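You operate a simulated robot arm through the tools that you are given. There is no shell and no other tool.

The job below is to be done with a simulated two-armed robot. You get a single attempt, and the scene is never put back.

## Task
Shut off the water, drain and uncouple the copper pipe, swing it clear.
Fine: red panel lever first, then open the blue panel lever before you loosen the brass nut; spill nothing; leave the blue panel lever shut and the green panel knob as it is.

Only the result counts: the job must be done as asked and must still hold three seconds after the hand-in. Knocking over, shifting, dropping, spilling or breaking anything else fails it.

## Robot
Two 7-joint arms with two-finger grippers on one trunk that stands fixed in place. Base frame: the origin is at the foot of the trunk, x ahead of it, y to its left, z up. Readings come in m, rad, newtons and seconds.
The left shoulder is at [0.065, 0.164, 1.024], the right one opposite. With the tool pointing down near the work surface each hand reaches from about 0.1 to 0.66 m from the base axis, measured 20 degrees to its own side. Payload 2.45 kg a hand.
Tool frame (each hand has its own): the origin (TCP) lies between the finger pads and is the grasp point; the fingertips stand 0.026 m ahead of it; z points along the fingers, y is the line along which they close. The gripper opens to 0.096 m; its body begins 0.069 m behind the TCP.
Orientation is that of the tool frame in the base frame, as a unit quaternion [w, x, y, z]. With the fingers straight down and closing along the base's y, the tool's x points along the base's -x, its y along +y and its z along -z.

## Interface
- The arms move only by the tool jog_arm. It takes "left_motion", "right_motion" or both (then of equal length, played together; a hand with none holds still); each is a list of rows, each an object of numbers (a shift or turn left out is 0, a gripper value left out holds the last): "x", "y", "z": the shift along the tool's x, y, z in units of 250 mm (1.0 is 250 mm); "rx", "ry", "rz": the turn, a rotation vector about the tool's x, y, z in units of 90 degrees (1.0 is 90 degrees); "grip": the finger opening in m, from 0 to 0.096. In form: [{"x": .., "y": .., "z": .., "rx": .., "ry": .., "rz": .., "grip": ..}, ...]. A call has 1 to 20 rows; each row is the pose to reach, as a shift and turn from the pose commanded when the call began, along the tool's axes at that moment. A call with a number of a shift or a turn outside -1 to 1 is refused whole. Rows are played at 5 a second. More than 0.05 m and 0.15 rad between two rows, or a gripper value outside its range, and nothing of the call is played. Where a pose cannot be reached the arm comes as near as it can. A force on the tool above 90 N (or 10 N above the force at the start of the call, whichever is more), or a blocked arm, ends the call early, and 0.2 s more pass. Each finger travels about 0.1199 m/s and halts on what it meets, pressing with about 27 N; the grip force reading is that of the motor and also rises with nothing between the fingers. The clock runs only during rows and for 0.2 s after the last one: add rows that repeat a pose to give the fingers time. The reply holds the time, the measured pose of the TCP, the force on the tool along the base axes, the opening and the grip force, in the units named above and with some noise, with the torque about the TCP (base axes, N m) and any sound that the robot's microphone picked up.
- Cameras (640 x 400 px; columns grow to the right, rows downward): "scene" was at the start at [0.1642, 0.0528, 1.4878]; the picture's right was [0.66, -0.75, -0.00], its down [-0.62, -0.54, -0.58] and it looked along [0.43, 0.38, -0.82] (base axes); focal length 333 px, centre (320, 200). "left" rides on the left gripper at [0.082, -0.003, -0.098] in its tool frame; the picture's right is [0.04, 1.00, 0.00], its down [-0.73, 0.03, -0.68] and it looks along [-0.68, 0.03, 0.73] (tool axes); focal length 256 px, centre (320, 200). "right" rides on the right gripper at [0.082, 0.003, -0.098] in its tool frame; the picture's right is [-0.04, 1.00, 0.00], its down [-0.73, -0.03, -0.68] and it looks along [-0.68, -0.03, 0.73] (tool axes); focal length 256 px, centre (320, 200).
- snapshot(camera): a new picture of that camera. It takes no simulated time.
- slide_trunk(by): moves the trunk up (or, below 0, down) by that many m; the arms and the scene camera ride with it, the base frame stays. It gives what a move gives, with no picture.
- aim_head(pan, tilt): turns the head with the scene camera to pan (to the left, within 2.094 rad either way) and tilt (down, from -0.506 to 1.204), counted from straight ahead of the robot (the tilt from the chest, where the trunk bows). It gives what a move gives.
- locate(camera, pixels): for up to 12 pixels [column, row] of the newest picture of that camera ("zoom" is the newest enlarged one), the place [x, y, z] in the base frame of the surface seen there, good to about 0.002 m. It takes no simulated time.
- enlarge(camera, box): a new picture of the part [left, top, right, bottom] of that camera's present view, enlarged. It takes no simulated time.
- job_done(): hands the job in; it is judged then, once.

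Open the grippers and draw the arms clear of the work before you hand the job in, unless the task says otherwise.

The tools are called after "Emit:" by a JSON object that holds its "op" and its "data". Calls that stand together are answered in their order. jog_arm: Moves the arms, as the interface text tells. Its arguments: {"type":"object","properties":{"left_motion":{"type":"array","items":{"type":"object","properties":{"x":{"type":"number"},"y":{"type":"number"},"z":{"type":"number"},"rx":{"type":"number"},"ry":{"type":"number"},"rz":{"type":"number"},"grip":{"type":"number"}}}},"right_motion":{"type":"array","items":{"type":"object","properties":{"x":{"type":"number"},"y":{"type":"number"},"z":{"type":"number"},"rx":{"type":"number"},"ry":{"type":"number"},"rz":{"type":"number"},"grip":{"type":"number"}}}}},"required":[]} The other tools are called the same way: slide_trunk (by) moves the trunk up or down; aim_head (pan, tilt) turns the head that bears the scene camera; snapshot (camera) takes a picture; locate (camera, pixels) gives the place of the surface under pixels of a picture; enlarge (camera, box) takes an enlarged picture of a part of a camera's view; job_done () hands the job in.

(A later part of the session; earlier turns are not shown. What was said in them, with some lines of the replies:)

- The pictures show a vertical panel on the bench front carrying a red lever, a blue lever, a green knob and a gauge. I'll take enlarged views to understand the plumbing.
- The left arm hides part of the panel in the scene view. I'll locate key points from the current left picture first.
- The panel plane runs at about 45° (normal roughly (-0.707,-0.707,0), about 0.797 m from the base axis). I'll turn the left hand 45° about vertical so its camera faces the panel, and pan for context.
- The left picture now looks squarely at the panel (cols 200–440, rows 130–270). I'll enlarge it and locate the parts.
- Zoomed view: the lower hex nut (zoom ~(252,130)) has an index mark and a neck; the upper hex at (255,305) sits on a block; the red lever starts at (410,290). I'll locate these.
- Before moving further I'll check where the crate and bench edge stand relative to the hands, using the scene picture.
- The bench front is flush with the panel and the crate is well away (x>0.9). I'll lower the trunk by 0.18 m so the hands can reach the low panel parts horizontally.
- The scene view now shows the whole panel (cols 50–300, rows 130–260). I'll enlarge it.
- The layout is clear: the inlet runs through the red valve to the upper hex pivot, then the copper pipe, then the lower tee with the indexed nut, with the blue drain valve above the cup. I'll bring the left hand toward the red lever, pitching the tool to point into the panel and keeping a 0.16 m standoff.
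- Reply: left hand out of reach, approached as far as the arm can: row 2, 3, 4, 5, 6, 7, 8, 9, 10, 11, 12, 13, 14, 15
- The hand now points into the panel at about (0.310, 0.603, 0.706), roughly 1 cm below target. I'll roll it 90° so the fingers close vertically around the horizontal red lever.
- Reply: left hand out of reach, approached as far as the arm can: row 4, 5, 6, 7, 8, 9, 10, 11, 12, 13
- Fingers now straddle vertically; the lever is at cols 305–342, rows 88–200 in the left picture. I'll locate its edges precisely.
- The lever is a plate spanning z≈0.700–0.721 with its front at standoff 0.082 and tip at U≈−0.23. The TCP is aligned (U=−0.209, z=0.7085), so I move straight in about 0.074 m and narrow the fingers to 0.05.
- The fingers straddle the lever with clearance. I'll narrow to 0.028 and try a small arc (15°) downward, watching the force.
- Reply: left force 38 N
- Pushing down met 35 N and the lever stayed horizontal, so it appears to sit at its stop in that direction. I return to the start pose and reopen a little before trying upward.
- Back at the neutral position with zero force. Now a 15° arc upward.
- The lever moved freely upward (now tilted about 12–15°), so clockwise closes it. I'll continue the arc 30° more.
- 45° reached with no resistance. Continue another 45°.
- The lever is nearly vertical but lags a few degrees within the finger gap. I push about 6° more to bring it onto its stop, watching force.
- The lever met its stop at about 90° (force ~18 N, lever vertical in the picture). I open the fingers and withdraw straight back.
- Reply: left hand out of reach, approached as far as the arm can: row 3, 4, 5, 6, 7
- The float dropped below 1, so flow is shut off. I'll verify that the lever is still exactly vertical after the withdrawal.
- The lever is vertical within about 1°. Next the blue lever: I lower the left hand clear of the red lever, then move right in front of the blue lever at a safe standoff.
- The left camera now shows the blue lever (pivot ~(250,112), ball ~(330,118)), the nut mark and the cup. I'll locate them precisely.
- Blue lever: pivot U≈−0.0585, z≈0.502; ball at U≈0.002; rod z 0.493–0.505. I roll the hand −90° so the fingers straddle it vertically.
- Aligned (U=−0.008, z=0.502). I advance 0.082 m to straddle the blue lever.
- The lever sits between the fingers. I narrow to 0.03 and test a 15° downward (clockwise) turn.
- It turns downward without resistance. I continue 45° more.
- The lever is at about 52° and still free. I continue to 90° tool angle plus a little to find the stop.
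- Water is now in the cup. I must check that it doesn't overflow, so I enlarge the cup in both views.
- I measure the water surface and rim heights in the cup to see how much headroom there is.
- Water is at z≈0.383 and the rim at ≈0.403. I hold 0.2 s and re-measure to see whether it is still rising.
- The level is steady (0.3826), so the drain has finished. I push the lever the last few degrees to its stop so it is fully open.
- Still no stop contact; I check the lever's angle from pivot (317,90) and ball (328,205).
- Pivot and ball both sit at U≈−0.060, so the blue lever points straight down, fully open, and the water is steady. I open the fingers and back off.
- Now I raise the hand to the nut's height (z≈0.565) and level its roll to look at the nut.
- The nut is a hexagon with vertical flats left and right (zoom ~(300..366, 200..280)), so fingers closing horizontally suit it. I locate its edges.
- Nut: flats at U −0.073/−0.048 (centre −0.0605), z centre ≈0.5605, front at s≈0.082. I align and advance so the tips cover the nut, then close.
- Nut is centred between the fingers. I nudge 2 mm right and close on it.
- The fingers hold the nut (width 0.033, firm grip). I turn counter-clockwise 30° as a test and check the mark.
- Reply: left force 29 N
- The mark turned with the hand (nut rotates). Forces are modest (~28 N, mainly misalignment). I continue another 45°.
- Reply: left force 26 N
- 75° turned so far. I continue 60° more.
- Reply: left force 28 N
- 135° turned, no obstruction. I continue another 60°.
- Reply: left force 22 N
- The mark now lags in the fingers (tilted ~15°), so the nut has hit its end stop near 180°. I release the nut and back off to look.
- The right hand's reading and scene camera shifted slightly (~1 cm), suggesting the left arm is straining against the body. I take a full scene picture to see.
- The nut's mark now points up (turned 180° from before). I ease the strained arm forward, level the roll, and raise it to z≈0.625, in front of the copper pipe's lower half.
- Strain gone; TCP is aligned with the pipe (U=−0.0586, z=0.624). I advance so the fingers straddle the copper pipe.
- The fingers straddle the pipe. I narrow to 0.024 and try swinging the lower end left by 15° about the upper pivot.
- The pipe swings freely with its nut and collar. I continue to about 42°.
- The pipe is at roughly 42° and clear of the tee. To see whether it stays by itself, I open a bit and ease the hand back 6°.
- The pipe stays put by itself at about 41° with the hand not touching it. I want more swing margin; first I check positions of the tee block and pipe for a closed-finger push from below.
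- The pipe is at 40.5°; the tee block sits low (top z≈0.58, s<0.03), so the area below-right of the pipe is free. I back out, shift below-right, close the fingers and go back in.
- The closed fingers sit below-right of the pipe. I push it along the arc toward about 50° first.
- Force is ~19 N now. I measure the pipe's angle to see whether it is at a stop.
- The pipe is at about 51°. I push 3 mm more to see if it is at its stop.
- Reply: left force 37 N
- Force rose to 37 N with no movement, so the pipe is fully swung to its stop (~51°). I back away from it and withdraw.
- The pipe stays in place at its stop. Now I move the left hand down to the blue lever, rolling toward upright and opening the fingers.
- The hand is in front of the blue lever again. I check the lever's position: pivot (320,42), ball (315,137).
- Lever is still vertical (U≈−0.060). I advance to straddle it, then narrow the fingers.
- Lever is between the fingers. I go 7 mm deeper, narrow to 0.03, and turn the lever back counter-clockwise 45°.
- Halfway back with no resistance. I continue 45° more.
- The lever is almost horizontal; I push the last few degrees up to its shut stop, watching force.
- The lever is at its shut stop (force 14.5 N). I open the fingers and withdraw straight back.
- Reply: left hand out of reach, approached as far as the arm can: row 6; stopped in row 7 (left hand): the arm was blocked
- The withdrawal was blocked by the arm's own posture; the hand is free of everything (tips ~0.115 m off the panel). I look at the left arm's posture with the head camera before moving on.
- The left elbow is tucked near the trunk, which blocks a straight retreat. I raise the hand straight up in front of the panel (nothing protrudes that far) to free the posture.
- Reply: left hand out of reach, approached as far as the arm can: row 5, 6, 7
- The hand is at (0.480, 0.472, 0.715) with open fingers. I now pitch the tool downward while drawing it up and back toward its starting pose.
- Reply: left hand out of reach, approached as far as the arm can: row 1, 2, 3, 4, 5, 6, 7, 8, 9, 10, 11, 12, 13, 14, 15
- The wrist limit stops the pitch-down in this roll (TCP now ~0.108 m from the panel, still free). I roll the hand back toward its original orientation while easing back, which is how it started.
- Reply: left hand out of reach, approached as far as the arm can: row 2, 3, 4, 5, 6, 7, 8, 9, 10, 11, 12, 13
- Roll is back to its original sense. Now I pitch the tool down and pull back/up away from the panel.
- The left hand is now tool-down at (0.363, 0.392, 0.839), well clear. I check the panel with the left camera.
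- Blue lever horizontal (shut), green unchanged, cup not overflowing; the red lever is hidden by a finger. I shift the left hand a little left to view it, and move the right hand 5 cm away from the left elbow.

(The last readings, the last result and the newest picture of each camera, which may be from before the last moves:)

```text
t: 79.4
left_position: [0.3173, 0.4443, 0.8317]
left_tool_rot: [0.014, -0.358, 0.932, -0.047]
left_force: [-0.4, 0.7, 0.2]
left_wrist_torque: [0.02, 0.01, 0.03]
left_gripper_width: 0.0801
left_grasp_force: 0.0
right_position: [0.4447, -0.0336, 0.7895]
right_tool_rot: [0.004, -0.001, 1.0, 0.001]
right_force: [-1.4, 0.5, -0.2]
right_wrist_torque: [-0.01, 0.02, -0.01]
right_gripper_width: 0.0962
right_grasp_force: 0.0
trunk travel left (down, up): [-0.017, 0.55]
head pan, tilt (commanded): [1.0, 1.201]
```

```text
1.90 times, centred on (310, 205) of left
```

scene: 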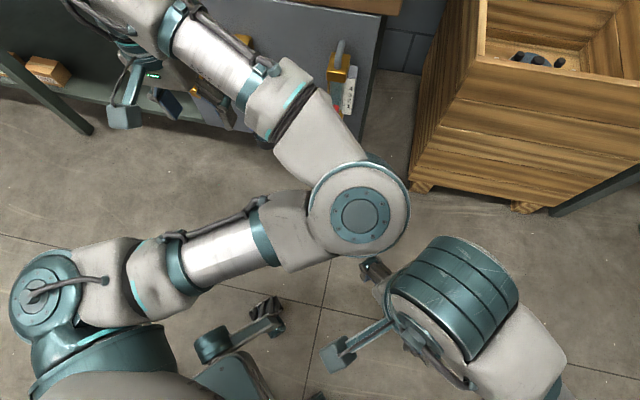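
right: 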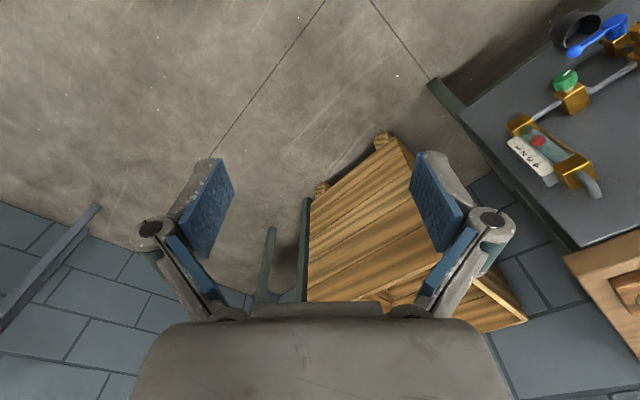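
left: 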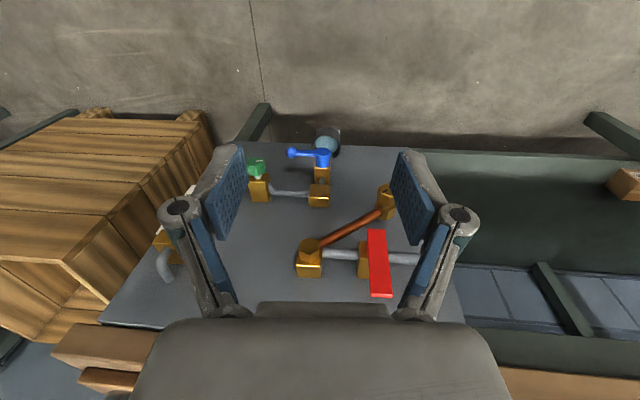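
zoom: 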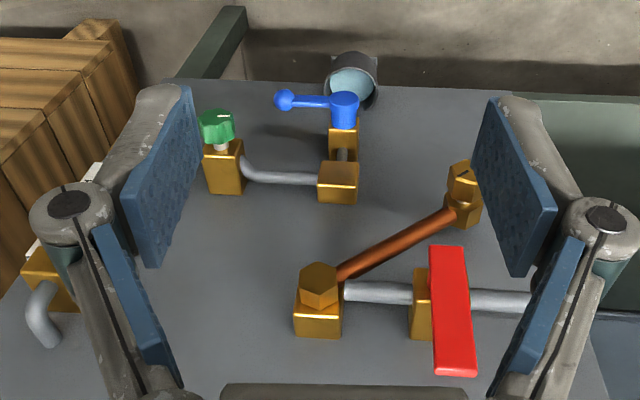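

The whole panel is visible. I measure the red lever, the pipe, the blue lever and the water level to confirm the final state.

Emit:
{"op": "locate", "data": {"camera": "zoom", "pixels": [[434, 260], [462, 260], [440, 355], [472, 355], [350, 270], [435, 222], [285, 100], [345, 104], [350, 85], [345, 65], [218, 122], [228, 118]]}}

Emit:
{"op": "enlarge", "data": {"camera": "left", "box": [280, 115, 360, 180]}}

Emit:
{"op": "enlarge", "data": {"camera": "left", "box": [235, 145, 290, 205]}}

```text
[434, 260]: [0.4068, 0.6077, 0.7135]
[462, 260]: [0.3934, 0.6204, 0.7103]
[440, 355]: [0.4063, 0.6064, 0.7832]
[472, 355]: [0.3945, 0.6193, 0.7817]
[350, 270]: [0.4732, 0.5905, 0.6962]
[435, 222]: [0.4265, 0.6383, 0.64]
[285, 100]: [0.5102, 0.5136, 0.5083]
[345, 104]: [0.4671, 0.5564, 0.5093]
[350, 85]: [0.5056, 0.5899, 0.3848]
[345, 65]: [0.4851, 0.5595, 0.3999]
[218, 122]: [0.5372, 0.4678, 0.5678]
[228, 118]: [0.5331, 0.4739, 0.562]
```

```text
6.15 times, centred on (320, 148) of left
```

zoom: 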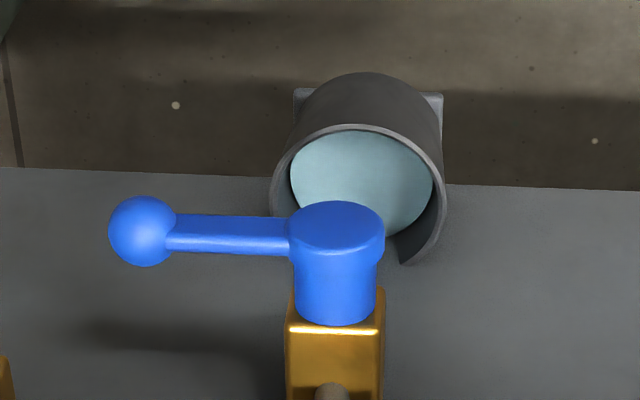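

```text
6.67 times, centred on (262, 175) of left
```

zoom: 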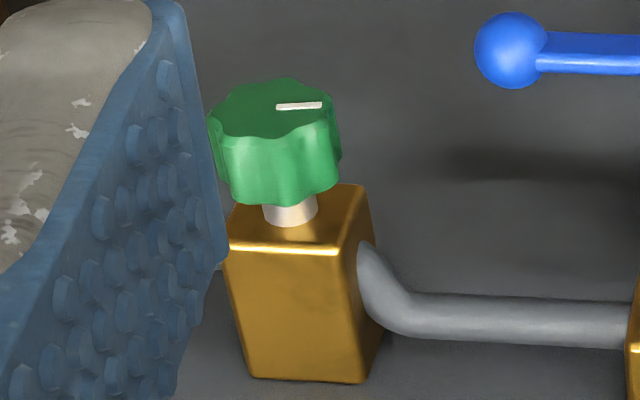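

All is confirmed: red lever vertical (shut), blue horizontal (shut), pipe at ~50° swung clear, water steady at z≈0.384 below the rim, green mark unchanged. I open the left gripper fully and let things settle.

Emit:
{"op": "jog_arm", "data": {"left_motion": [{"grip": 0.096}, {"grip": 0.096}, {"grip": 0.096}, {"grip": 0.096}, {"grip": 0.096}]}}

Emit:
{"op": "enlarge", "data": {"camera": "left", "box": [200, 100, 420, 310]}}

```text
t: 80.6
left_position: [0.3169, 0.4442, 0.8325]
left_tool_rot: [0.014, -0.358, 0.933, -0.046]
left_force: [0.5, 0.0, 0.0]
left_wrist_torque: [0.02, -0.02, 0.0]
left_gripper_width: 0.096
left_grasp_force: 0.1
right_position: [0.4448, -0.0339, 0.7891]
right_tool_rot: [0.004, -0.001, 1.0, 0.0]
right_force: [-0.4, 0.1, 1.3]
right_wrist_torque: [-0.02, -0.02, -0.03]
right_gripper_width: 0.0958
right_grasp_force: 0.1
trunk travel left (down, up): [-0.017, 0.55]
head pan, tilt (commanded): [1.0, 1.201]
```

```text
1.90 times, centred on (310, 205) of left
```

zoom: 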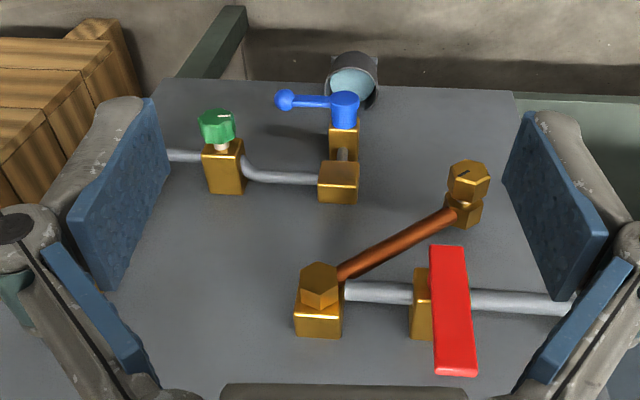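

Everything is stable and the arms are clear with grippers open. I hand the job in.

Emit:
{"op": "job_done", "data": {}}

```text
The job is handed in.
```

The water is shut off, and the copper pipe is drained, uncoupled and swung clear. The job is handed in, but I don't have the verdict.

- **Red lever:** turned first, clockwise to its stop, now vertical. The flow float dropped below 1, so the water is off.
- **Blue lever:** opened fully before I touched the nut, then turned back to its shut stop at the end.
- **Drained water:** it went into the cup under the drain. It stopped rising at about 2 cm below the rim, and I saw no spill in the pictures.
- **Brass nut:** loosened half a turn counter-clockwise, to the end of its travel.
- **Copper pipe:** swung left to its stop at about 50° and stays there by itself.
- **Green knob:** untouched; its mark points the same way as at the start.

While backing away after shutting the blue lever, the left arm was briefly blocked, apparently by its own posture near the trunk. It touched nothing on the panel. Both arms are now clear of the work with their grippers open.
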